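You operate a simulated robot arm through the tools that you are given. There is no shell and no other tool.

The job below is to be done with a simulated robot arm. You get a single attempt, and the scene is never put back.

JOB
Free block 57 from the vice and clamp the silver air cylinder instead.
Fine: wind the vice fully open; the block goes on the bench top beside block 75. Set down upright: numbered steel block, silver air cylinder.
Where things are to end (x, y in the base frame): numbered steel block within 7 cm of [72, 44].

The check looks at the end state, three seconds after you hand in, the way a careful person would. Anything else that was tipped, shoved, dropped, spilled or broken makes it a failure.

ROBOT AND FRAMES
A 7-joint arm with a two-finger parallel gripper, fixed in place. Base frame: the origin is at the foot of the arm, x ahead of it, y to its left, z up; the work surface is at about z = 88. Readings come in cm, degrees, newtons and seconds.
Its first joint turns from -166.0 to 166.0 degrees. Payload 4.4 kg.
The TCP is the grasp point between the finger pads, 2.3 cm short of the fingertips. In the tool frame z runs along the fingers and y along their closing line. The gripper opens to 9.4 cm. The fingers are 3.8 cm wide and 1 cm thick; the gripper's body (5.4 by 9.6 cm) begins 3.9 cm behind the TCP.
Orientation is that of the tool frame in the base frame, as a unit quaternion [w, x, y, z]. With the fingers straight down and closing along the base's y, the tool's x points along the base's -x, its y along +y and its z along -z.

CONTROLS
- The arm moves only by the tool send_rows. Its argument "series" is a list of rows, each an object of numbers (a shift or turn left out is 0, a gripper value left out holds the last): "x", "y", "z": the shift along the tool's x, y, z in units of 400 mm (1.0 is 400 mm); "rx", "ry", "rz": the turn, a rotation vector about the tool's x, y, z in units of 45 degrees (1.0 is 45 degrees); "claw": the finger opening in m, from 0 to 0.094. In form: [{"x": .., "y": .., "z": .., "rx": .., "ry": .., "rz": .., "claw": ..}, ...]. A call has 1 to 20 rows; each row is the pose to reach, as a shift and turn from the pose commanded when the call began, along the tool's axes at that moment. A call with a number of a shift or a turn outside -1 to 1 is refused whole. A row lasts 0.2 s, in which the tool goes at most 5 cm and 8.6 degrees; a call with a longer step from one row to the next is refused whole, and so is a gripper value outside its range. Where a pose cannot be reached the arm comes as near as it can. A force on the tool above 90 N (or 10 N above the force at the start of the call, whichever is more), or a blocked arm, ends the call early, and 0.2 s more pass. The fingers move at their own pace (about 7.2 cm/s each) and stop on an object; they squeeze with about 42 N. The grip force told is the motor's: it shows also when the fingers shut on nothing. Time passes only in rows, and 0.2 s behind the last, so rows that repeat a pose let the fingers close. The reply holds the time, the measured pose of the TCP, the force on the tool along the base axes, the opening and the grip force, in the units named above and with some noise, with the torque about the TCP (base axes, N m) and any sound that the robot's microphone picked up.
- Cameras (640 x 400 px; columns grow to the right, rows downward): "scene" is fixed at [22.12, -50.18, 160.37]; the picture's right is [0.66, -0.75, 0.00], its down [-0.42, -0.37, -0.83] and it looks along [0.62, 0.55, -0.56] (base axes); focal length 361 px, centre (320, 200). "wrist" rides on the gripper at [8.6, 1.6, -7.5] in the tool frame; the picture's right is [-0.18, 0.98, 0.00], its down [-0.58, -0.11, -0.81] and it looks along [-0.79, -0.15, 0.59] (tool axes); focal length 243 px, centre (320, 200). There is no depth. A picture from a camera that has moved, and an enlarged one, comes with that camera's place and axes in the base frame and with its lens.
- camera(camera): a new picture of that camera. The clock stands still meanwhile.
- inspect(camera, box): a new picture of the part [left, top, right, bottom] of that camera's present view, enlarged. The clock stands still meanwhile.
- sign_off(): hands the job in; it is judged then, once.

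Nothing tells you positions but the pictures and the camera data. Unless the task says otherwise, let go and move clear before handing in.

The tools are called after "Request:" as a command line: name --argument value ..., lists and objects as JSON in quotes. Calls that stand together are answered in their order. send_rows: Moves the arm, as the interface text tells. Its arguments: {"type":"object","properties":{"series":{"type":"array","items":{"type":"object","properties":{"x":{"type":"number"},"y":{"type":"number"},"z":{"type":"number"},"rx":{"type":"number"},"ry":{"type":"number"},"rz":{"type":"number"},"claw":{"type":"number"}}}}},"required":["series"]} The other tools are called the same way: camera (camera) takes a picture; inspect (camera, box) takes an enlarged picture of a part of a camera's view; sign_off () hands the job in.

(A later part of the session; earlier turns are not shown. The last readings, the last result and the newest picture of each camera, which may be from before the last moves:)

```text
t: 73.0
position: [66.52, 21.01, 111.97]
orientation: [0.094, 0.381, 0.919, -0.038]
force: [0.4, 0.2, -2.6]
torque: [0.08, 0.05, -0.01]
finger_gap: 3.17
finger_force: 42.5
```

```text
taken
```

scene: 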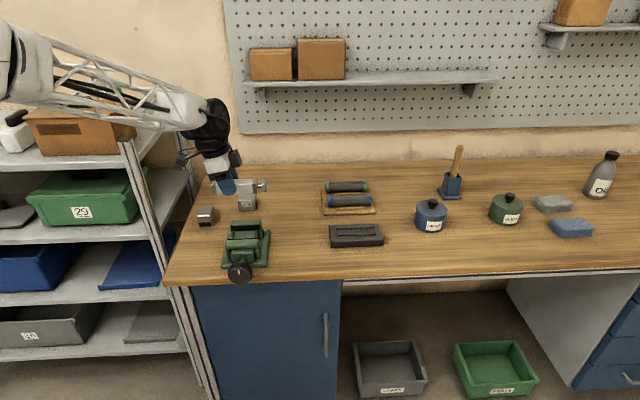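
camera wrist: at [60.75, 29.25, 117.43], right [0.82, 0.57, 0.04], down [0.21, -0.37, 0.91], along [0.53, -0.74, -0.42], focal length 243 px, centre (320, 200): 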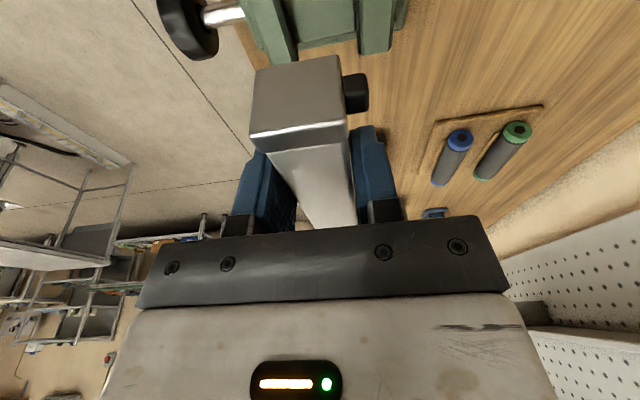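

Request:
inspect --camera "wrist" --box '[150, 0, 430, 175]'

Request:
inspect --camera "scene" --box '[190, 165, 290, 290]'

```text
2.29 times, centred on (290, 88) of wrist
camera zoom: at [60.75, 29.25, 117.43], right [0.82, 0.57, 0.04], down [0.21, -0.37, 0.91], along [0.53, -0.74, -0.42], focal length 555 px, centre (389, 457)
```

zoom: 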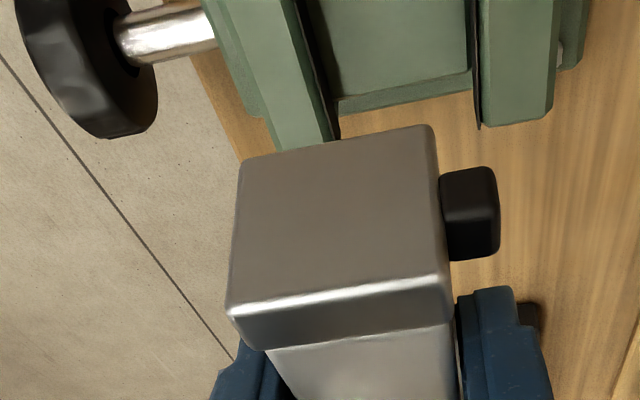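

```text
3.20 times, centred on (240, 228) of scene
camera zoom: at [22.12, -50.18, 160.37], right [0.66, -0.75, 0.0], down [-0.42, -0.37, -0.83], along [0.62, 0.55, -0.56], focal length 1156 px, centre (576, 112)
```

zoom: 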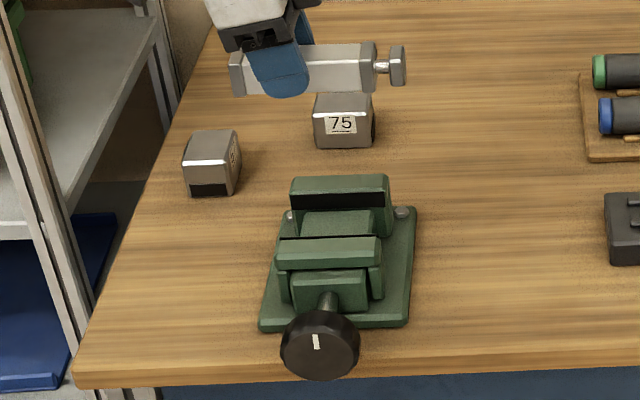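

The view along the jaws shows the rear jaw face at s ≈ 65.3 and the front jaw at about 59.4, so the gap is about 5.9 cm. The cylinder plus fingers need about 5.2 cm, so I'll descend in stages and check alignment.

Request:
send_rows --series '[{"x": 0.017, "y": 0.003, "z": 0.074}, {"x": 0.035, "y": 0.006, "z": 0.149}, {"x": 0.052, "y": 0.009, "z": 0.223}, {"x": 0.069, "y": 0.0113, "z": 0.297}, {"x": 0.069, "y": 0.0113, "z": 0.297}]'

Request:
camera --camera "wrist"

Request:
inspect --camera "scene" --box '[200, 190, 290, 290]'

```text
t: 74.2
position: [66.77, 21.74, 99.89]
orientation: [0.094, 0.382, 0.919, -0.038]
force: [0.4, 0.2, -4.3]
torque: [0.03, 0.02, 0.01]
finger_gap: 3.17
finger_force: 42.1
```

```text
taken
camera wrist: at [60.98, 29.81, 105.28], right [0.82, 0.57, 0.04], down [0.21, -0.37, 0.91], along [0.53, -0.74, -0.42], focal length 243 px, centre (320, 200)
```

wrist: 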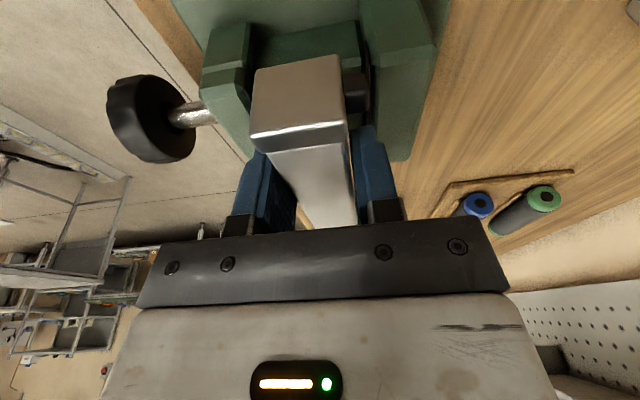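

```text
4.00 times, centred on (245, 240) of scene
camera zoom: at [22.12, -50.18, 160.37], right [0.66, -0.75, 0.0], down [-0.42, -0.37, -0.83], along [0.62, 0.55, -0.56], focal length 1444 px, centre (620, 40)
```

zoom: 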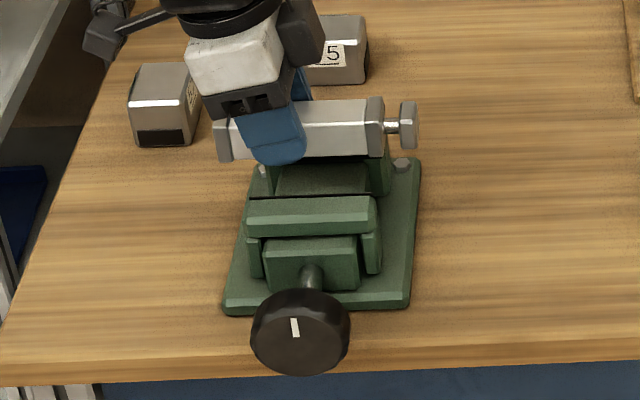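

Request:
inspect --camera "wrist" --box '[170, 0, 450, 175]'

```text
2.29 times, centred on (310, 88) of wrist
camera zoom: at [60.98, 29.81, 105.28], right [0.82, 0.57, 0.04], down [0.21, -0.37, 0.91], along [0.53, -0.74, -0.42], focal length 555 px, centre (343, 457)
```

zoom: 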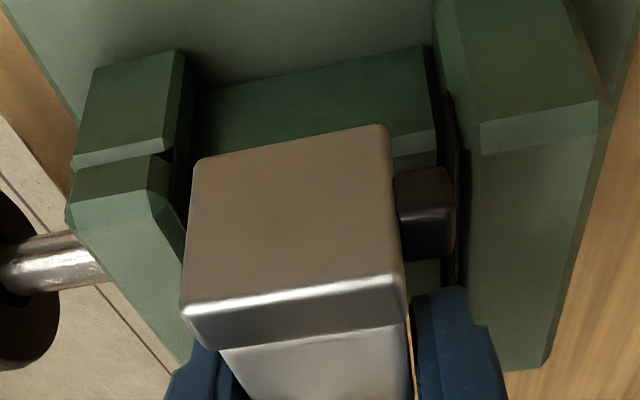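

The cylinder is centred over the gap (cylinder s ≈ 62.5 against gap centre 62.4), and the ports clear both ends of the rear jaw. I'll lower it into the jaws slowly.

Request:
send_rows --series '[{"x": 0.0, "y": -0.0025, "z": 0.0}, {"x": 0.0043, "y": -0.0025, "z": 0.0204}, {"x": 0.0087, "y": -0.0025, "z": 0.0407}, {"x": 0.013, "y": -0.0025, "z": 0.0611}, {"x": 0.013, "y": -0.0025, "z": 0.0611}]'

Request:
inspect --camera "wrist" --box '[170, 0, 450, 175]'

Request:
inspect --camera "scene" --box '[200, 190, 290, 290]'

```text
t: 75.3
position: [66.78, 21.72, 97.53]
orientation: [0.094, 0.381, 0.919, -0.038]
force: [0.3, 0.2, -2.0]
torque: [0.04, 0.04, -0.03]
finger_gap: 3.18
finger_force: 42.2
```

```text
2.29 times, centred on (310, 88) of wrist
camera zoom: at [60.9, 29.77, 102.77], right [0.82, 0.57, 0.04], down [0.21, -0.37, 0.91], along [0.53, -0.74, -0.42], focal length 555 px, centre (343, 457)
```

zoom: 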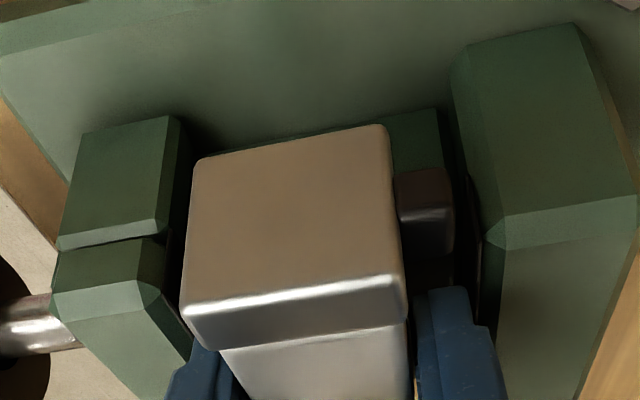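

```text
4.00 times, centred on (245, 240) of scene
camera zoom: at [22.12, -50.18, 160.37], right [0.66, -0.75, 0.0], down [-0.42, -0.37, -0.83], along [0.62, 0.55, -0.56], focal length 1444 px, centre (620, 40)
```

zoom: 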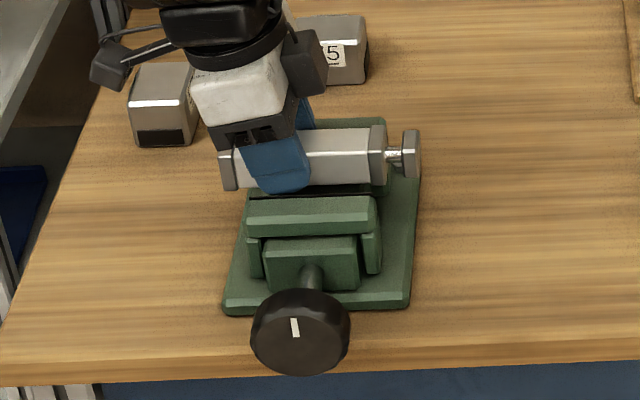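

Fingertips are just entering the gap. I'll shift 1 mm toward the front jaw for even clearance and continue down.

Request:
send_rows --series '[{"x": 0.0, "y": -0.0025, "z": 0.0}, {"x": 0.003, "y": -0.003, "z": 0.0147}, {"x": 0.006, "y": -0.003, "z": 0.0293}, {"x": 0.006, "y": -0.003, "z": 0.0293}]'

Request:
inspect --camera "wrist" --box '[170, 0, 450, 175]'

```text
t: 76.3
position: [66.66, 21.56, 96.12]
orientation: [0.095, 0.382, 0.919, -0.037]
force: [-2.5, -2.2, 15.3]
torque: [-0.33, 0.28, -0.05]
finger_gap: 3.15
finger_force: 41.9
```

```text
2.29 times, centred on (310, 88) of wrist
camera zoom: at [60.83, 29.72, 101.66], right [0.82, 0.57, 0.04], down [0.21, -0.37, 0.91], along [0.53, -0.74, -0.42], focal length 555 px, centre (343, 457)
```

zoom: 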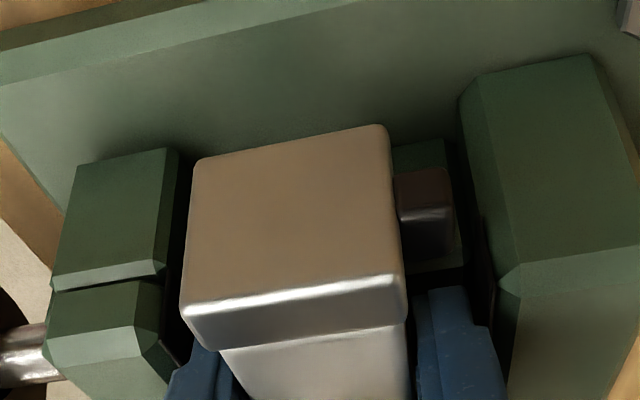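

Request:
inspect --camera "scene" --box '[215, 205, 275, 260]'

Request:
inspect --camera "wrist" --box '[200, 90, 440, 240]'

```text
7.27 times, centred on (245, 232) of scene
camera zoom: at [22.12, -50.18, 160.37], right [0.66, -0.75, 0.0], down [-0.42, -0.37, -0.83], along [0.62, 0.55, -0.56], focal length 2626 px, centre (866, -36)
```

zoom: 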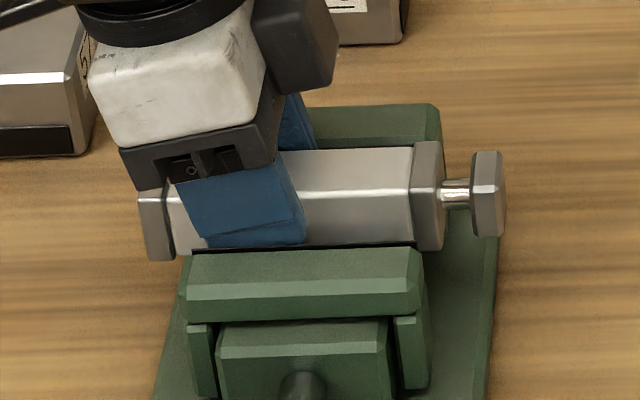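

```text
2.67 times, centred on (320, 165) of wrist
camera zoom: at [60.83, 29.72, 101.66], right [0.82, 0.57, 0.04], down [0.21, -0.37, 0.91], along [0.53, -0.74, -0.42], focal length 647 px, centre (320, 293)
```

zoom: 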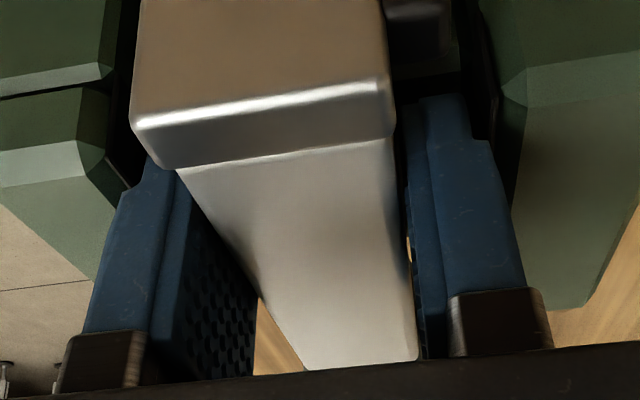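

There's a light contact on the front side: the front finger is touching the front jaw. I'll back up slightly, shift 2 mm toward the rear jaw and try again.

Request:
send_rows --series '[{"x": -0.0021, "y": 0.0, "z": -0.0098}, {"x": -0.0021, "y": 0.005, "z": -0.0098}, {"x": -0.0021, "y": 0.005, "z": -0.0098}]'

Request:
send_rows --series '[{"x": 0.001, "z": 0.005}, {"x": 0.0021, "z": 0.0098}, {"x": 0.0021, "z": 0.0098}]'

```text
t: 77.2
position: [66.78, 21.71, 96.64]
orientation: [0.093, 0.382, 0.919, -0.038]
force: [0.7, 0.0, -2.9]
torque: [0.07, 0.03, 0.02]
finger_gap: 3.18
finger_force: 42.1
```

```text
t: 78.0
position: [66.8, 21.59, 96.32]
orientation: [0.095, 0.381, 0.919, -0.037]
force: [-1.9, 0.2, 8.0]
torque: [-0.16, 0.13, -0.05]
finger_gap: 3.17
finger_force: 42.1
```

The contact persists at the same height, on the front fingertip side, with the cylinder bottom still possibly about 9 mm above the vice bed. Rather than drop it, I'll set the cylinder on the clear bench to the right of the vice, re-grip it higher, and look at the empty vice.

Request:
send_rows --series '[{"x": -0.0208, "z": -0.0978}, {"x": -0.0416, "z": -0.1956}, {"x": -0.134, "y": -0.003, "z": -0.176}, {"x": -0.226, "y": -0.006, "z": -0.1564}, {"x": -0.318, "y": -0.009, "z": -0.1367}, {"x": -0.411, "y": -0.0125, "z": -0.117}, {"x": -0.39, "y": -0.0125, "z": -0.017}, {"x": -0.369, "y": -0.0125, "z": 0.083}, {"x": -0.347, "y": -0.0125, "z": 0.1837}, {"x": -0.347, "y": -0.0125, "z": 0.1837}]'

Request:
inspect --camera "scene" --box '[210, 180, 400, 290]'

Request:
camera --camera "wrist"

```text
t: 80.2
position: [77.05, 10.57, 91.86]
orientation: [0.094, 0.381, 0.919, -0.038]
force: [0.3, 0.1, -2.6]
torque: [0.04, 0.04, 0.0]
finger_gap: 3.2
finger_force: 42.8
```

```text
3.37 times, centred on (305, 235) of scene
camera zoom: at [22.12, -50.18, 160.37], right [0.66, -0.75, 0.0], down [-0.42, -0.37, -0.83], along [0.62, 0.55, -0.56], focal length 1216 px, centre (370, 82)
```

zoom: 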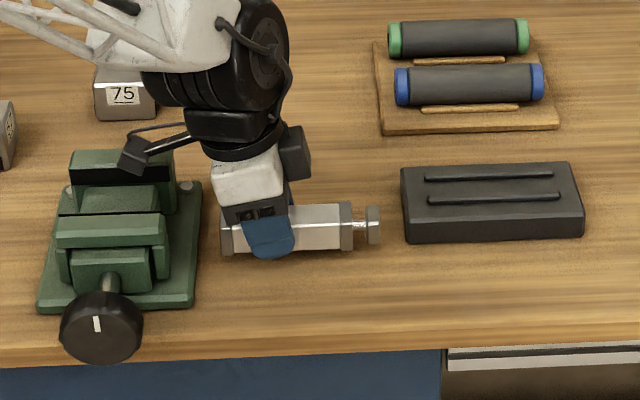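

```text
taken
camera wrist: at [71.29, 18.77, 97.19], right [0.82, 0.57, 0.04], down [0.21, -0.37, 0.91], along [0.53, -0.74, -0.42], focal length 243 px, centre (320, 200)
```

wrist: 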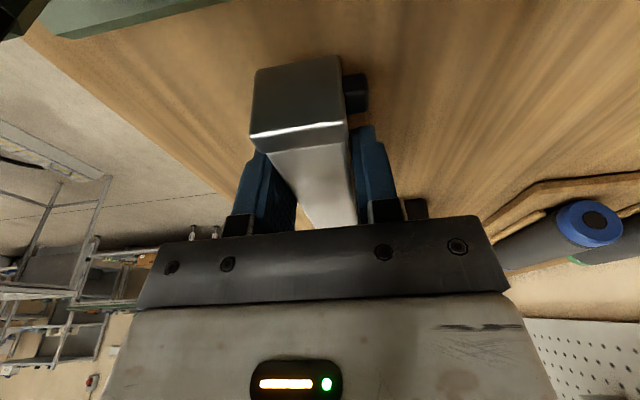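

Request:
send_rows --series '[{"x": 0.0026, "z": 0.0122}, {"x": 0.0042, "z": 0.0196}, {"x": 0.0042, "z": 0.0196}]'

Request:
send_rows --series '[{"x": 0.0008, "z": 0.0037}, {"x": 0.0008, "z": 0.0037}]'

```text
t: 81.0
position: [77.1, 10.6, 90.95]
orientation: [0.094, 0.381, 0.919, -0.038]
force: [0.1, 0.4, -2.6]
torque: [0.03, 0.03, 0.01]
finger_gap: 3.17
finger_force: 41.3
```

```text
t: 81.5
position: [77.12, 10.62, 90.84]
orientation: [0.093, 0.382, 0.919, -0.037]
force: [1.0, -0.4, -3.3]
torque: [0.02, 0.05, 0.0]
finger_gap: 3.18
finger_force: 42.4
```

Request:
send_rows --series '[{"x": 0.0005, "z": 0.0024}, {"x": 0.0005, "z": 0.0024}]'

Request:
send_rows --series '[{"x": 0.0005, "z": 0.0024}, {"x": 0.0005, "z": 0.0024}]'

```text
t: 82.2
position: [77.08, 10.68, 90.69]
orientation: [0.094, 0.382, 0.919, -0.038]
force: [0.3, -0.8, 1.8]
torque: [-0.09, 0.11, -0.08]
finger_gap: 3.17
finger_force: 42.0
```

```text
t: 82.8
position: [77.12, 10.66, 90.64]
orientation: [0.095, 0.382, 0.919, -0.038]
force: [-6.1, -0.3, 21.2]
torque: [0.22, 0.76, 0.02]
finger_gap: 3.15
finger_force: 42.1
```

The cylinder is down on the bench. I'll release, rise 9 mm and re-grip so the fingertips hold only its upper half.

Request:
send_rows --series '[{"x": -0.0008, "z": -0.0037}, {"x": -0.0008, "z": -0.0037, "claw": 0.036}, {"x": -0.0008, "z": -0.0037, "claw": 0.045}, {"x": -0.0008, "z": -0.0037, "claw": 0.05}, {"x": -0.003, "z": -0.015, "claw": 0.05}, {"x": -0.0055, "z": -0.0257, "claw": 0.05}, {"x": -0.0055, "z": -0.0257, "claw": 0.05}]'

Request:
camera --camera "wrist"

Request:
inspect --camera "scene" --box '[260, 220, 340, 270]'

```text
t: 84.3
position: [77.14, 10.65, 91.66]
orientation: [0.094, 0.382, 0.919, -0.038]
force: [-0.4, 0.8, 0.0]
torque: [0.03, -0.01, 0.01]
finger_gap: 4.98
finger_force: 0.0
```

```text
taken
camera wrist: at [71.28, 18.85, 97.11], right [0.82, 0.57, 0.04], down [0.21, -0.37, 0.91], along [0.53, -0.74, -0.42], focal length 243 px, centre (320, 200)
```

wrist: 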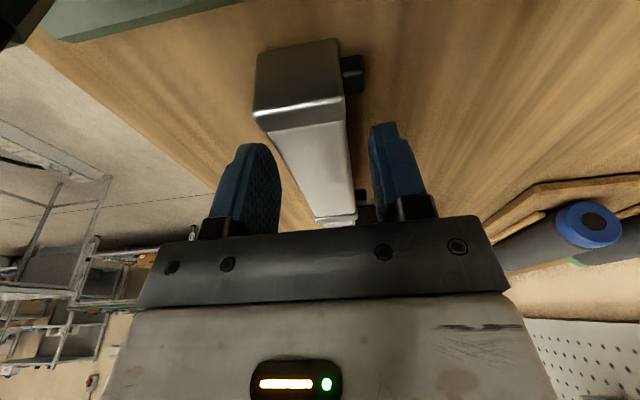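

```text
8.00 times, centred on (300, 245) of scene
camera zoom: at [22.12, -50.18, 160.37], right [0.66, -0.75, 0.0], down [-0.42, -0.37, -0.83], along [0.62, 0.55, -0.56], focal length 2889 px, centre (480, -160)
```

zoom: 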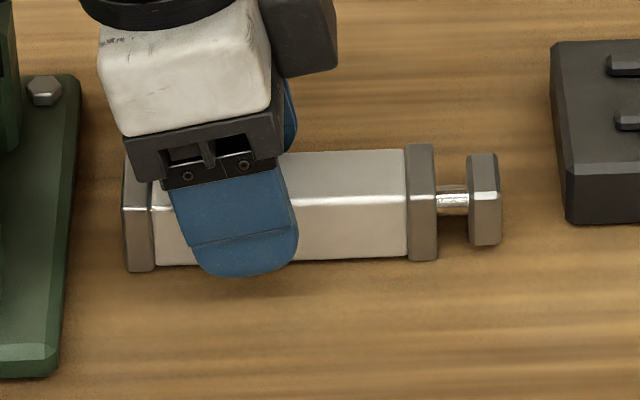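

The cylinder sits flat beside the vice. Before re-gripping I'll use the free gripper to take an unobstructed look at the empty vice gap from its left end.

Request:
send_rows --series '[{"x": -0.026, "z": -0.122}, {"x": -0.052, "z": -0.245}, {"x": 0.04, "y": 0.002, "z": -0.271, "ry": 0.043, "claw": 0.094}, {"x": 0.133, "y": 0.004, "z": -0.297, "ry": 0.086}, {"x": 0.225, "y": 0.006, "z": -0.323, "ry": 0.129}, {"x": 0.318, "y": 0.0075, "z": -0.349, "ry": 0.172}, {"x": 0.41, "y": 0.0075, "z": -0.375, "ry": 0.215}, {"x": 0.5027, "y": 0.0075, "z": -0.4007, "ry": 0.26}, {"x": 0.5027, "y": 0.0075, "z": -0.4007, "ry": 0.26}]'

Request:
camera --camera "wrist"

Request:
inspect --camera "wrist" --box '[220, 60, 440, 240]'

```text
refused: row 2 steps farther than a row can; nothing moved
```

```text
taken
camera wrist: at [71.28, 18.85, 97.11], right [0.82, 0.57, 0.04], down [0.21, -0.37, 0.91], along [0.53, -0.74, -0.42], focal length 243 px, centre (320, 200)
```

wrist: 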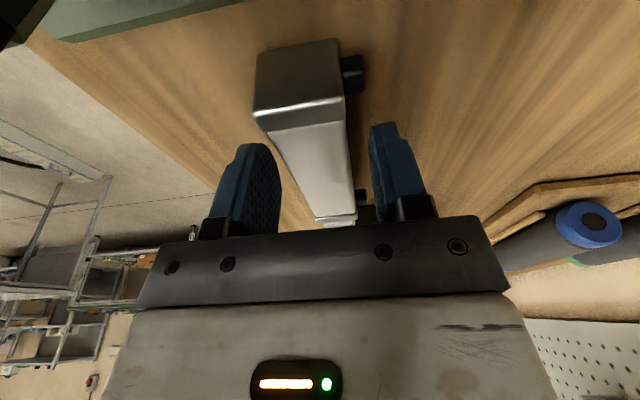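

```text
2.22 times, centred on (330, 150) of wrist
camera zoom: at [71.28, 18.85, 97.11], right [0.82, 0.57, 0.04], down [0.21, -0.37, 0.91], along [0.53, -0.74, -0.42], focal length 539 px, centre (298, 311)
```

zoom: 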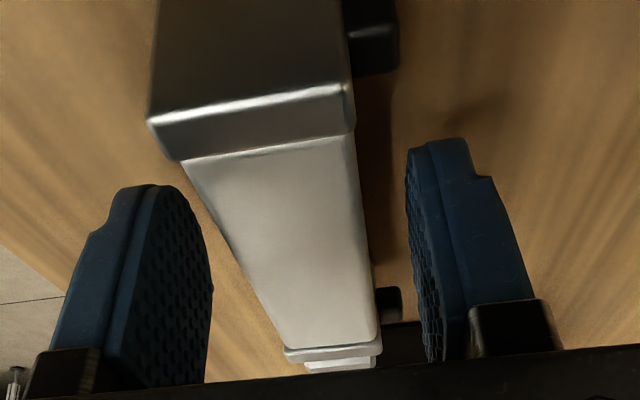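

A row stepped slightly too far and nothing moved. Resending with smaller steps.

Request:
send_rows --series '[{"x": -0.02, "z": -0.09}, {"x": -0.04, "z": -0.18}, {"x": -0.052, "z": -0.245}, {"x": 0.04, "y": 0.002, "z": -0.271, "ry": 0.043, "claw": 0.094}, {"x": 0.133, "y": 0.004, "z": -0.297, "ry": 0.086}, {"x": 0.225, "y": 0.006, "z": -0.323, "ry": 0.129}, {"x": 0.318, "y": 0.0075, "z": -0.349, "ry": 0.172}, {"x": 0.41, "y": 0.0075, "z": -0.375, "ry": 0.215}, {"x": 0.5027, "y": 0.0075, "z": -0.4007, "ry": 0.26}, {"x": 0.5027, "y": 0.0075, "z": -0.4007, "ry": 0.26}]'

Request:
camera --camera "wrist"

Request:
inspect --camera "wrist" --box '[220, 60, 440, 240]'

```text
t: 86.5
position: [61.02, 27.11, 103.38]
orientation: [-0.001, 0.382, 0.924, 0.002]
force: [0.5, -0.4, 0.3]
torque: [-0.05, -0.01, 0.02]
finger_gap: 9.44
finger_force: 0.2
```

```text
taken
camera wrist: at [56.13, 34.39, 110.62], right [0.83, 0.56, 0.0], down [0.33, -0.49, 0.81], along [0.46, -0.66, -0.59], focal length 243 px, centre (320, 200)
```

wrist: 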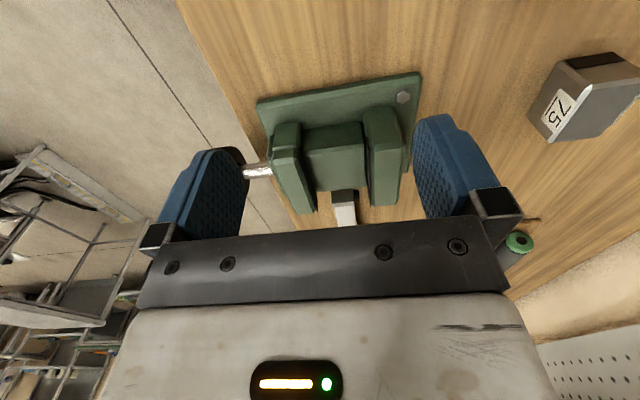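

```text
2.22 times, centred on (330, 150) of wrist
camera zoom: at [56.13, 34.39, 110.62], right [0.83, 0.56, 0.0], down [0.33, -0.49, 0.81], along [0.46, -0.66, -0.59], focal length 539 px, centre (298, 311)
```

zoom: 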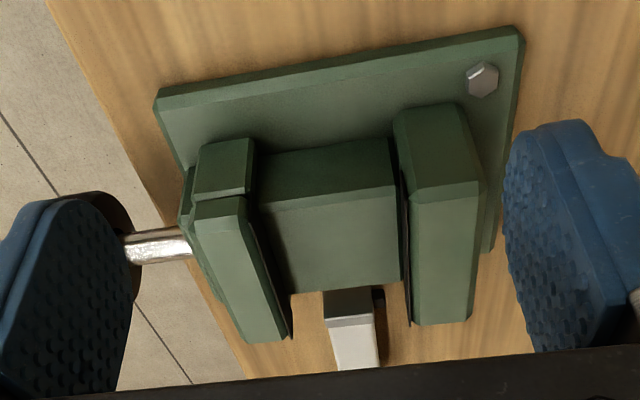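

This view settles it: the vice bed is at z ≈ 93.15 and the jaw tops at ≈ 95.3, so the earlier contact was the cylinder meeting the bed. With a higher grip the cylinder will stick up 1 cm above the jaws. I'll go back and pick it up at its body centre with a vertical tool.

Request:
send_rows --series '[{"x": -0.104, "y": -0.001}, {"x": -0.208, "y": -0.002}, {"x": -0.312, "y": -0.003}, {"x": -0.416, "y": -0.004}, {"x": -0.52, "y": -0.005}, {"x": -0.624, "y": -0.006, "claw": 0.06}, {"x": -0.624, "y": -0.006, "z": 0.08}, {"x": -0.624, "y": -0.006, "z": 0.16}, {"x": -0.624, "y": -0.006, "z": 0.19}, {"x": -0.624, "y": -0.006, "z": 0.19}]'

Request:
camera --camera "wrist"

Request:
inspect --camera "wrist" --box '[220, 0, 440, 240]'

Request:
inspect --camera "scene" --box '[250, 200, 350, 270]'

```text
t: 88.8
position: [78.55, 9.26, 95.67]
orientation: [0.0, 0.382, 0.924, 0.002]
force: [-0.1, 0.7, -0.2]
torque: [-0.02, -0.02, 0.02]
finger_gap: 6.0
finger_force: 0.1
```

```text
taken
camera wrist: at [73.65, 16.46, 103.0], right [0.83, 0.56, 0.0], down [0.33, -0.49, 0.81], along [0.46, -0.66, -0.59], focal length 243 px, centre (320, 200)
```

wrist: 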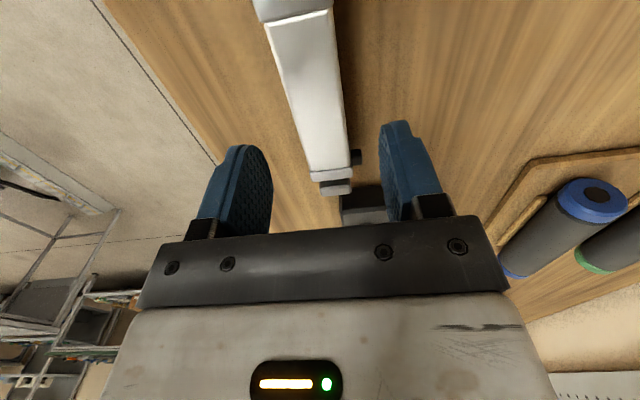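

```text
1.67 times, centred on (330, 120) of wrist
camera zoom: at [73.65, 16.46, 103.0], right [0.83, 0.56, 0.0], down [0.33, -0.49, 0.81], along [0.46, -0.66, -0.59], focal length 404 px, centre (303, 333)
```

zoom: 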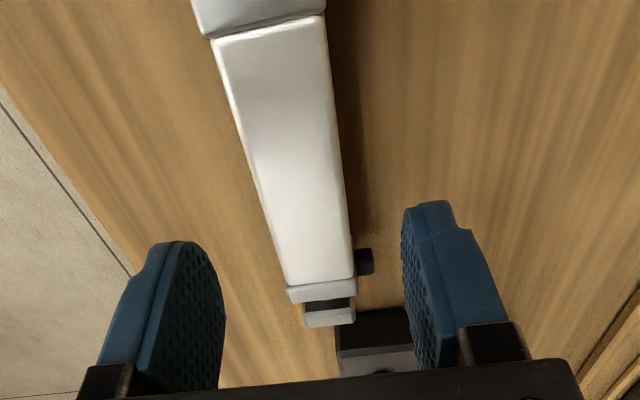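

```text
5.71 times, centred on (300, 235) of scene
camera zoom: at [22.12, -50.18, 160.37], right [0.66, -0.75, 0.0], down [-0.42, -0.37, -0.83], along [0.62, 0.55, -0.56], focal length 2064 px, centre (434, 0)
```

zoom: 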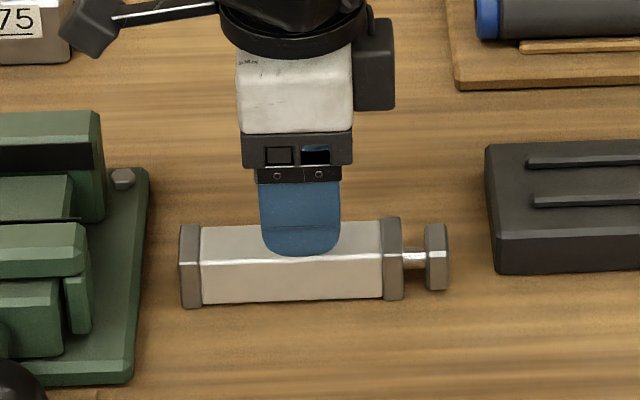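

The cylinder body's centre is at s ≈ 62.2, d ≈ 48.45. I'll shift half a centimetre to centre on it, descend so the tips overlap its top ~1.2 cm, and grip.

Request:
send_rows --series '[{"x": 0.0138, "y": 0.0025, "z": 0.0}, {"x": 0.0138, "y": 0.0025, "z": 0.05}, {"x": 0.0138, "y": 0.0025, "z": 0.093}, {"x": 0.0138, "y": 0.0025, "z": 0.093}, {"x": 0.0138, "y": 0.0025, "z": 0.093, "claw": 0.04}, {"x": 0.0138, "y": 0.0025, "z": 0.093, "claw": 0.015}, {"x": 0.0138, "y": 0.0025, "z": 0.093, "claw": 0.015}, {"x": 0.0138, "y": 0.0025, "z": 0.093, "claw": 0.015}, {"x": 0.0138, "y": 0.0025, "z": 0.093, "claw": 0.015}]'

Request:
send_rows --series '[{"z": -0.03}, {"z": -0.06}, {"z": -0.06}]'

Request:
inspect --camera "scene" --box '[250, 200, 350, 270]'

Request:
camera --camera "wrist"

```text
t: 90.8
position: [78.24, 9.65, 91.87]
orientation: [0.0, 0.383, 0.924, 0.001]
force: [0.6, 0.7, 0.2]
torque: [-0.02, -0.12, 0.03]
finger_gap: 3.15
finger_force: 41.9
```

```text
t: 91.5
position: [78.07, 9.73, 94.38]
orientation: [-0.001, 0.383, 0.924, 0.002]
force: [-0.2, -0.7, -2.5]
torque: [0.02, 0.04, -0.02]
finger_gap: 3.17
finger_force: 42.0
```

```text
5.71 times, centred on (300, 235) of scene
camera zoom: at [22.12, -50.18, 160.37], right [0.66, -0.75, 0.0], down [-0.42, -0.37, -0.83], along [0.62, 0.55, -0.56], focal length 2064 px, centre (434, 0)
```

zoom: 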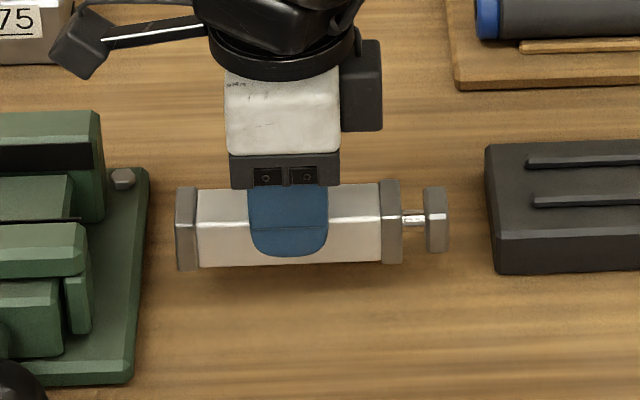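

```text
taken
camera wrist: at [73.3, 16.98, 101.67], right [0.83, 0.56, 0.0], down [0.33, -0.49, 0.81], along [0.46, -0.66, -0.59], focal length 243 px, centre (320, 200)
```

wrist: 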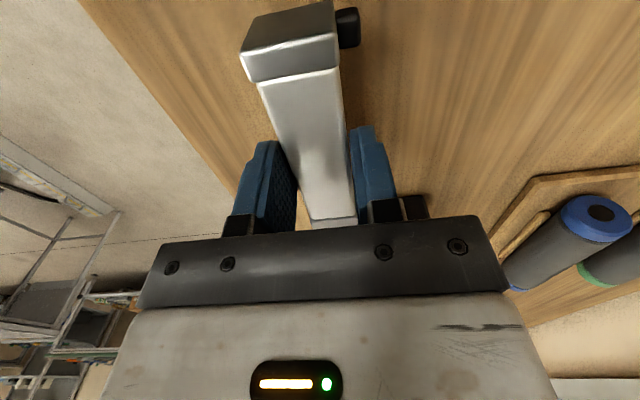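

The cylinder is held level and centred. Carrying it over the vice.

Request:
send_rows --series '[{"z": -0.11}, {"z": -0.2}, {"x": 0.09, "y": 0.0023, "z": -0.2}, {"x": 0.18, "y": 0.0046, "z": -0.2}, {"x": 0.27, "y": 0.0069, "z": -0.2}, {"x": 0.361, "y": 0.0092, "z": -0.2}, {"x": 0.361, "y": 0.0092, "z": -0.1}, {"x": 0.361, "y": 0.0092, "z": -0.1}]'

Request:
camera --camera "wrist"

Request:
inspect --camera "wrist" --box '[180, 0, 440, 200]'

Request:
inspect --camera "scene" --box '[200, 190, 290, 270]'

```text
t: 93.3
position: [68.4, 20.03, 98.32]
orientation: [-0.001, 0.383, 0.924, 0.001]
force: [0.3, -0.5, -2.5]
torque: [0.04, 0.02, 0.02]
finger_gap: 3.15
finger_force: 42.0
```

```text
taken
camera wrist: at [63.42, 27.26, 105.61], right [0.83, 0.56, 0.0], down [0.33, -0.49, 0.81], along [0.46, -0.66, -0.59], focal length 243 px, centre (320, 200)
```

wrist: 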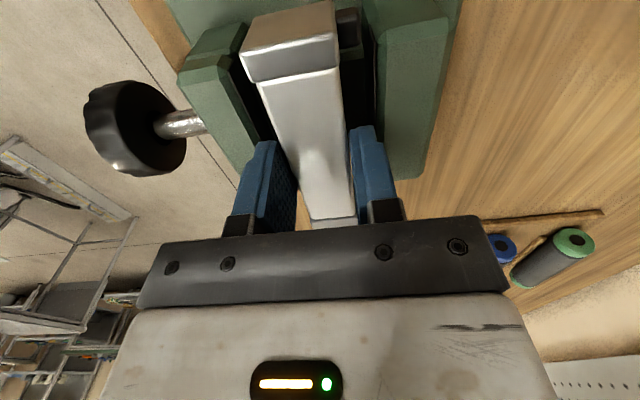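

```text
2.00 times, centred on (310, 100) of wrist
camera zoom: at [63.42, 27.26, 105.61], right [0.83, 0.56, 0.0], down [0.33, -0.49, 0.81], along [0.46, -0.66, -0.59], focal length 485 px, centre (340, 400)
```

zoom: 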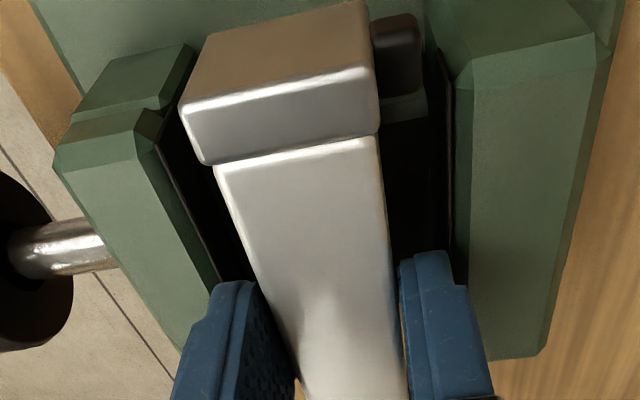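

```text
5.00 times, centred on (245, 230) of scene
camera zoom: at [22.12, -50.18, 160.37], right [0.66, -0.75, 0.0], down [-0.42, -0.37, -0.83], along [0.62, 0.55, -0.56], focal length 1806 px, centre (695, 50)
```

zoom: 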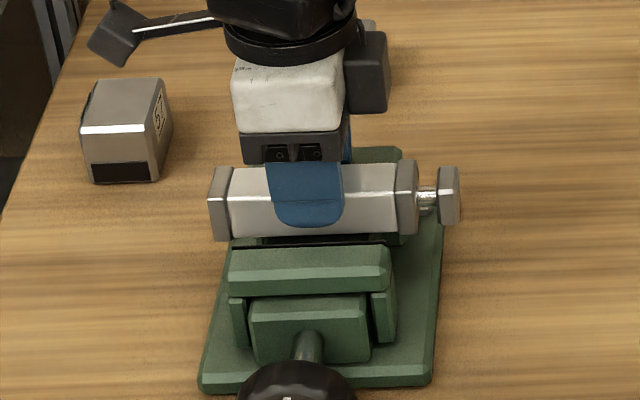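

Alignment in both directions looks right (cylinder and jaw centres agree within ~1 mm). Lowering the last centimetre in small steps until it touches the bed.

Request:
send_rows --series '[{"x": 0.003, "z": 0.006}, {"x": 0.003, "z": 0.0125}, {"x": 0.003, "z": 0.0125}]'

Request:
send_rows --series '[{"z": 0.005}, {"z": 0.005}]'

Request:
send_rows --series '[{"z": 0.004}, {"z": 0.004}]'

```text
t: 94.2
position: [68.14, 20.1, 97.8]
orientation: [0.001, 0.383, 0.924, 0.001]
force: [0.0, -0.7, -2.3]
torque: [0.01, 0.03, -0.01]
finger_gap: 3.15
finger_force: 42.1
```

```text
t: 94.8
position: [68.26, 20.16, 97.58]
orientation: [0.0, 0.383, 0.924, 0.001]
force: [-0.1, 0.5, -2.8]
torque: [0.01, 0.02, 0.01]
finger_gap: 3.16
finger_force: 42.3
```

```text
t: 95.3
position: [68.16, 20.21, 97.49]
orientation: [0.0, 0.382, 0.924, 0.001]
force: [0.4, 0.9, -3.0]
torque: [0.02, 0.05, -0.04]
finger_gap: 3.14
finger_force: 41.9
```

Request:
send_rows --series '[{"z": 0.003}, {"z": 0.003}]'

Request:
send_rows --series '[{"z": 0.003}, {"z": 0.003}]'

```text
t: 96.0
position: [68.19, 20.31, 97.45]
orientation: [0.001, 0.383, 0.924, 0.002]
force: [-1.5, -1.3, 6.0]
torque: [-0.08, 0.22, -0.05]
finger_gap: 3.16
finger_force: 42.3
```

```text
t: 96.5
position: [68.3, 20.19, 97.52]
orientation: [0.001, 0.382, 0.924, 0.002]
force: [-9.1, -2.7, 29.1]
torque: [0.08, 0.57, 0.03]
finger_gap: 3.15
finger_force: 42.1
```

Contact with the bed at the expected height. Easing off a hair, then opening gently and rising straight up.

Request:
send_rows --series '[{"z": -0.003}, {"z": -0.003, "claw": 0.033}, {"z": -0.003, "claw": 0.036}, {"z": -0.003, "claw": 0.039}, {"z": -0.003, "claw": 0.039}]'

Request:
inspect --camera "wrist" --box '[180, 0, 440, 200]'

Request:
inspect --camera "scene" --box '[200, 190, 290, 270]'

```text
t: 97.8
position: [68.09, 20.16, 97.38]
orientation: [-0.001, 0.383, 0.924, 0.001]
force: [-0.5, -0.8, -1.1]
torque: [-0.05, 0.06, 0.04]
finger_gap: 3.82
finger_force: 0.0
```

```text
2.00 times, centred on (310, 100) of wrist
camera zoom: at [63.28, 27.49, 104.73], right [0.83, 0.56, 0.0], down [0.33, -0.49, 0.81], along [0.46, -0.66, -0.59], focal length 485 px, centre (340, 400)
```

zoom: 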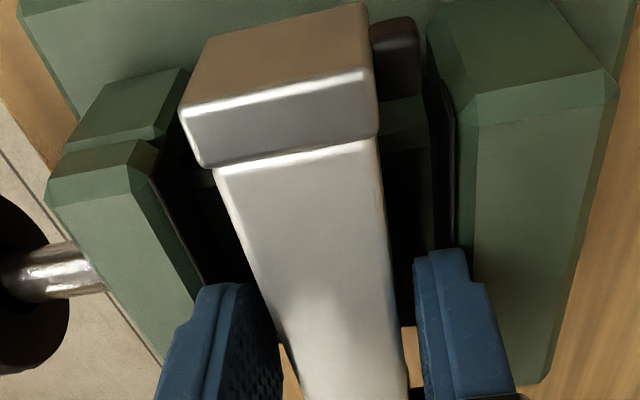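

```text
5.00 times, centred on (245, 230) of scene
camera zoom: at [22.12, -50.18, 160.37], right [0.66, -0.75, 0.0], down [-0.42, -0.37, -0.83], along [0.62, 0.55, -0.56], focal length 1806 px, centre (695, 50)
```

zoom: 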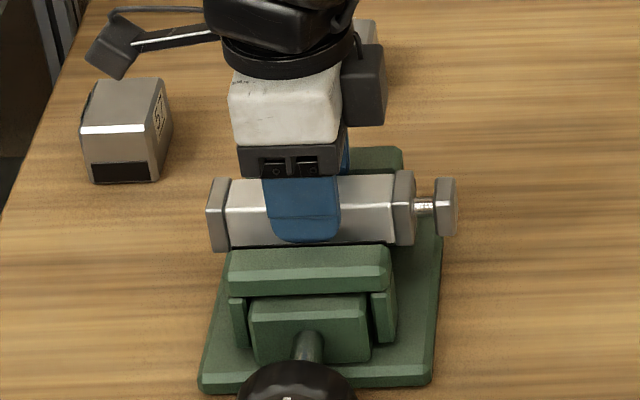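

The cylinder stands in the vice between the jaws, ports clear of the rear jaw. I'll rise straight up and go back to the knob to wind it closed.

Request:
send_rows --series '[{"z": -0.05}, {"z": -0.13}, {"z": -0.22}, {"z": -0.22}]'

Request:
inspect --camera "wrist" --box '[180, 0, 440, 200]'

Request:
inspect --camera "scene" --box '[200, 190, 290, 290]'

```text
t: 98.8
position: [68.28, 20.29, 106.2]
orientation: [-0.001, 0.383, 0.924, 0.001]
force: [0.6, -0.3, -0.4]
torque: [-0.02, -0.03, 0.03]
finger_gap: 3.89
finger_force: 0.0
```

```text
2.00 times, centred on (310, 100) of wrist
camera zoom: at [63.31, 27.51, 113.54], right [0.83, 0.56, 0.0], down [0.33, -0.49, 0.81], along [0.46, -0.66, -0.59], focal length 485 px, centre (340, 400)
```

zoom: 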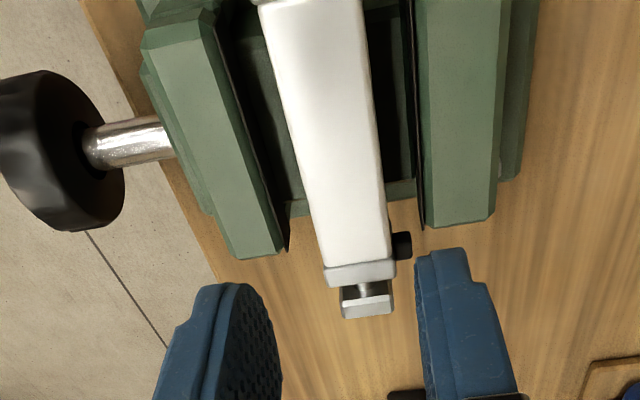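

```text
4.00 times, centred on (245, 240) of scene
camera zoom: at [22.12, -50.18, 160.37], right [0.66, -0.75, 0.0], down [-0.42, -0.37, -0.83], along [0.62, 0.55, -0.56], focal length 1444 px, centre (620, 40)
```

zoom: 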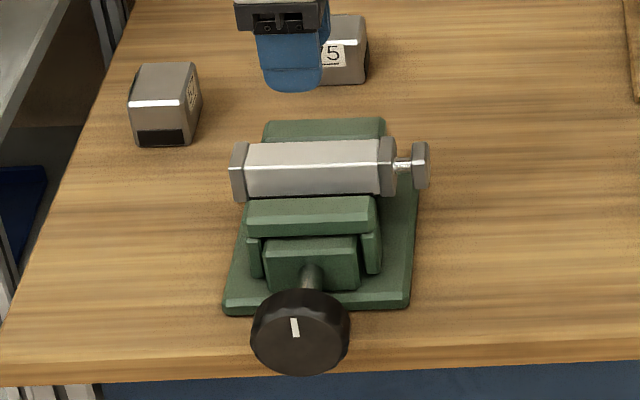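

Request:
inspect --camera "wrist" --box '[300, 70, 440, 170]'

Request:
inspect --camera "scene" --box '[225, 205, 275, 245]'

```text
4.00 times, centred on (370, 120) of wrist
camera zoom: at [63.31, 27.51, 113.54], right [0.83, 0.56, 0.0], down [0.33, -0.49, 0.81], along [0.46, -0.66, -0.59], focal length 970 px, centre (120, 520)
```

zoom: 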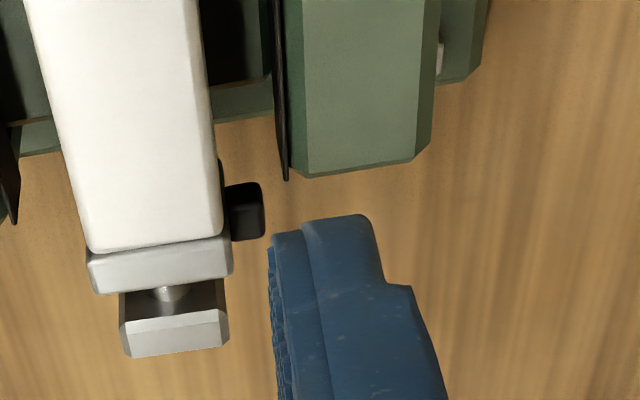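

```text
10.00 times, centred on (250, 225) of scene
camera zoom: at [22.12, -50.18, 160.37], right [0.66, -0.75, 0.0], down [-0.42, -0.37, -0.83], along [0.62, 0.55, -0.56], focal length 3611 px, centre (1020, -50)
```

zoom: 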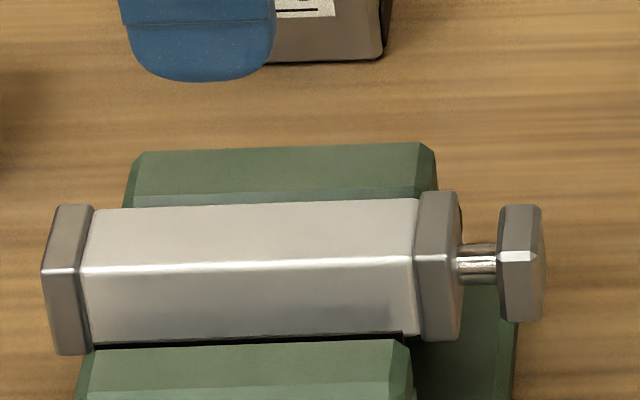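

The cylinder is seated with both ports beyond the rear jaw's ends. Now I swing the gripper to horizontal in front of the knob.

Request:
send_rows --series '[{"y": -0.044, "z": -0.0125, "rx": -0.125}, {"y": -0.0875, "z": -0.025, "rx": -0.25}, {"y": -0.131, "z": -0.0375, "rx": -0.375}, {"y": -0.175, "z": -0.05, "rx": -0.5}, {"y": -0.219, "z": -0.0625, "rx": -0.625}, {"y": -0.2625, "z": -0.075, "rx": -0.75}, {"y": -0.306, "z": -0.0875, "rx": -0.875}, {"y": -0.35, "z": -0.1, "rx": -1.0}, {"y": -0.35, "z": -0.1, "rx": -1.0}]'

Request:
send_rows --series '[{"y": -0.036, "z": 0.008, "rx": -0.125}, {"y": -0.0725, "z": 0.016, "rx": -0.25}, {"y": -0.109, "z": 0.024, "rx": -0.375}, {"y": -0.145, "z": 0.032, "rx": -0.5}, {"y": -0.181, "z": 0.04, "rx": -0.625}, {"y": -0.2175, "z": 0.048, "rx": -0.75}, {"y": -0.254, "z": 0.056, "rx": -0.875}, {"y": -0.29, "z": 0.0637, "rx": -1.0}, {"y": -0.29, "z": 0.0637, "rx": -1.0}]'

Request:
camera --camera "scene"

```text
t: 100.8
position: [58.23, 10.46, 110.18]
orientation: [0.146, 0.353, 0.853, 0.356]
force: [-0.6, -1.1, -0.6]
torque: [-0.01, 0.01, 0.02]
finger_gap: 3.91
finger_force: 0.0
```

```text
t: 102.8
position: [53.7, 5.8, 100.19]
orientation: [0.271, 0.271, 0.651, 0.655]
force: [-0.7, -0.5, -0.3]
torque: [0.03, -0.03, -0.01]
finger_gap: 3.9
finger_force: 0.1
```

```text
taken
```

scene: 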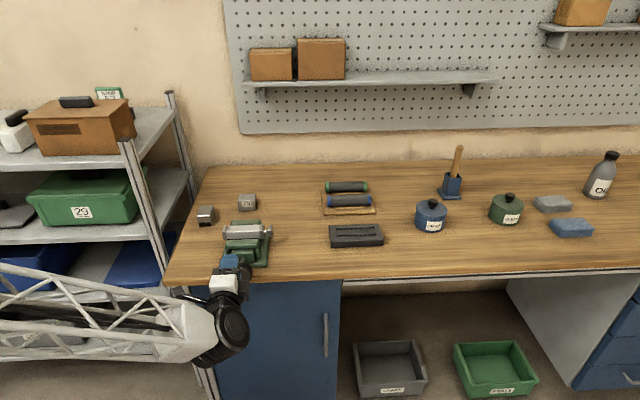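

Request:
send_rows --series '[{"x": -0.001, "y": -0.031, "rz": -0.14, "claw": 0.094}, {"x": -0.002, "y": -0.061, "rz": -0.285}, {"x": -0.003, "y": -0.092, "rz": -0.43}, {"x": -0.004, "y": -0.123, "rz": -0.57}, {"x": -0.004, "y": -0.154, "rz": -0.71}, {"x": -0.004, "y": -0.184, "rz": -0.86}, {"x": -0.004, "y": -0.215, "rz": -1.0}]'

Request:
send_rows --series '[{"rz": -0.16}, {"rz": -0.33}, {"rz": -0.5}, {"rz": -0.67}, {"rz": -0.84}, {"rz": -1.0}]'

Request:
send_rows --series '[{"rz": -0.16}, {"rz": -0.33}, {"rz": -0.5}, {"rz": -0.67}, {"rz": -0.84}, {"rz": -1.0}, {"rz": -1.0}]'

Request:
camera --camera "wrist"

Request:
inspect --camera "scene" --box '[190, 200, 300, 300]'

```text
t: 104.3
position: [54.0, 5.71, 91.6]
orientation: [0.5, 0.0, 0.706, 0.501]
force: [0.1, -0.2, 0.6]
torque: [-0.01, 0.0, 0.02]
finger_gap: 9.39
finger_force: 0.0
```

```text
t: 105.8
position: [54.0, 5.82, 91.66]
orientation: [0.654, -0.27, 0.653, 0.27]
force: [0.6, -1.3, -0.1]
torque: [-0.01, 0.0, 0.0]
finger_gap: 9.39
finger_force: 0.0
```

```text
t: 107.3
position: [50.36, 4.0, 100.04]
orientation: [0.705, -0.5, 0.503, 0.002]
force: [-0.1, -0.6, 0.1]
torque: [-0.02, -0.01, -0.03]
finger_gap: 9.39
finger_force: 0.0
out of reach, approached as far as the arm can: row 5, 6, 7
```

```text
taken
camera wrist: at [48.73, -4.73, 92.52], right [-0.59, 0.58, -0.56], down [-0.8, -0.34, 0.49], along [0.1, 0.74, 0.67], focal length 243 px, centre (320, 200)
```

wrist: 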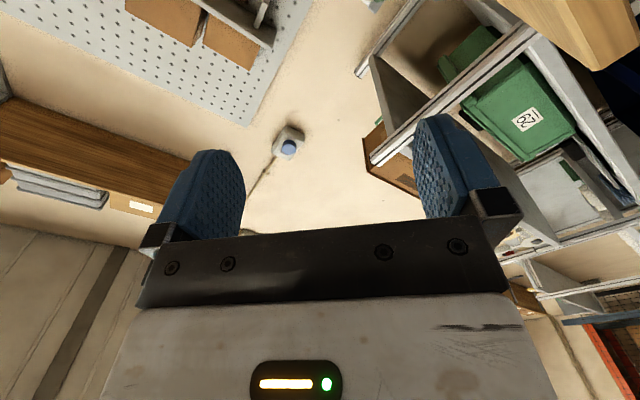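

```text
4.00 times, centred on (245, 250) of scene
camera zoom: at [22.12, -50.18, 160.37], right [0.66, -0.75, 0.0], down [-0.42, -0.37, -0.83], along [0.62, 0.55, -0.56], focal length 1444 px, centre (620, 0)
```

zoom: 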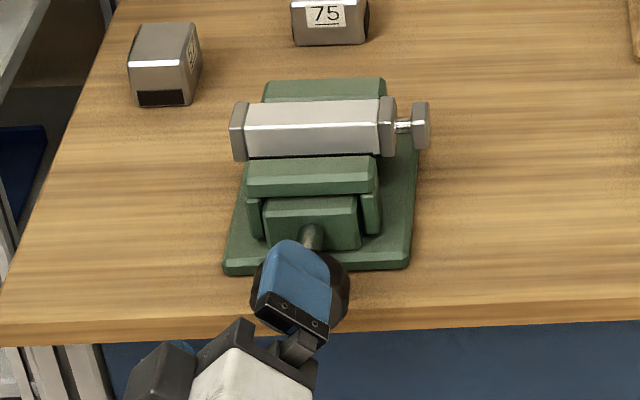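

That last roll was beyond the wrist's reach (−45°); I'll roll back to about −10° which was reachable before.

Request:
send_rows --series '[{"rz": 0.15}, {"rz": 0.3}, {"rz": 0.45}, {"rz": 0.6}, {"rz": 0.78}, {"rz": 0.78}, {"rz": 0.78}, {"rz": 0.78}]'

Request:
camera --camera "wrist"

```text
t: 109.2
position: [50.64, 4.14, 99.83]
orientation: [0.675, -0.326, 0.627, 0.214]
force: [-0.6, 0.4, 0.2]
torque: [0.02, -0.01, 0.01]
finger_gap: 9.4
finger_force: 0.0
```

```text
taken
camera wrist: at [45.28, -1.01, 90.88], right [-0.71, 0.71, 0.01], down [-0.57, -0.58, 0.59], along [0.42, 0.41, 0.81], focal length 243 px, centre (320, 200)
```

wrist: 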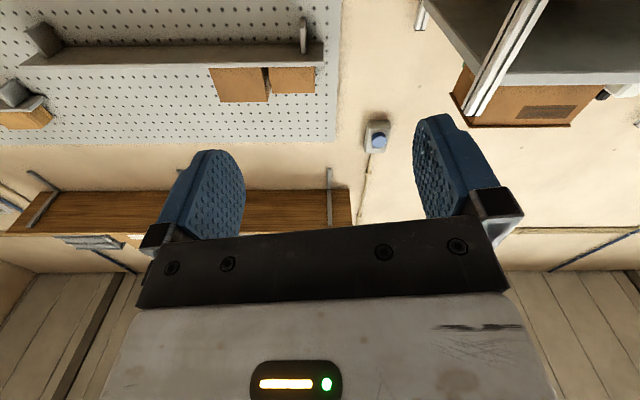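

Request:
send_rows --series '[{"x": 0.052, "y": 0.002, "z": 0.027}, {"x": 0.104, "y": 0.004, "z": 0.054}, {"x": 0.156, "y": 0.006, "z": 0.081}, {"x": 0.2077, "y": 0.0075, "z": 0.1075}, {"x": 0.2077, "y": 0.0075, "z": 0.1075}]'

Request:
camera --camera "wrist"

```text
t: 110.3
position: [54.41, 6.4, 91.73]
orientation: [0.675, -0.326, 0.627, 0.214]
force: [0.2, -0.4, -0.4]
torque: [-0.02, 0.03, 0.0]
finger_gap: 9.4
finger_force: 0.1
```

```text
taken
camera wrist: at [49.11, 1.27, 82.59], right [-0.71, 0.71, 0.01], down [-0.57, -0.58, 0.59], along [0.42, 0.41, 0.81], focal length 243 px, centre (320, 200)
```

wrist: 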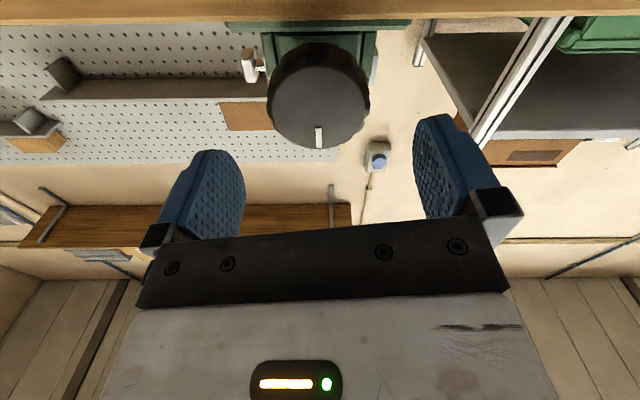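

Request:
send_rows --series '[{"x": 0.0028, "y": -0.0015, "z": 0.045}, {"x": 0.0028, "y": -0.0015, "z": 0.09}, {"x": 0.0028, "y": -0.0015, "z": 0.125}, {"x": 0.0028, "y": -0.0015, "z": 0.14}, {"x": 0.0028, "y": -0.0015, "z": 0.14}]'

Request:
send_rows --series '[{"claw": 0.05}, {"claw": 0.05}, {"claw": 0.05}, {"claw": 0.05}]'

Request:
camera --camera "wrist"

```text
t: 111.5
position: [58.48, 10.25, 91.52]
orientation: [0.675, -0.325, 0.627, 0.215]
force: [0.5, 0.4, 0.1]
torque: [0.0, 0.01, 0.04]
finger_gap: 9.41
finger_force: 0.0
```

```text
t: 112.5
position: [58.39, 10.36, 91.43]
orientation: [0.675, -0.324, 0.628, 0.214]
force: [6.8, 1.4, -1.6]
torque: [-0.05, 0.07, 0.12]
finger_gap: 6.31
finger_force: 45.2
```

```text
taken
camera wrist: at [53.14, 5.13, 82.54], right [-0.71, 0.71, 0.01], down [-0.57, -0.58, 0.59], along [0.42, 0.41, 0.81], focal length 243 px, centre (320, 200)
```

wrist: 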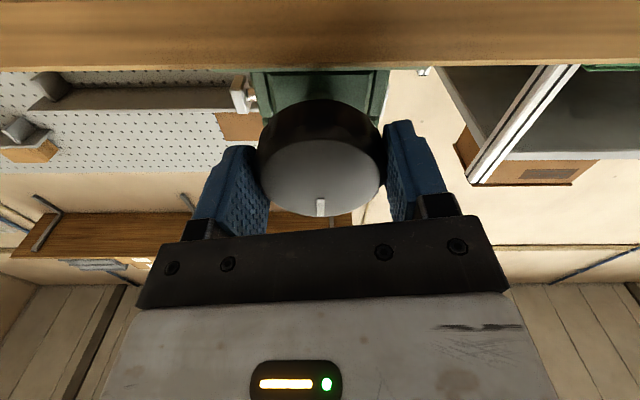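

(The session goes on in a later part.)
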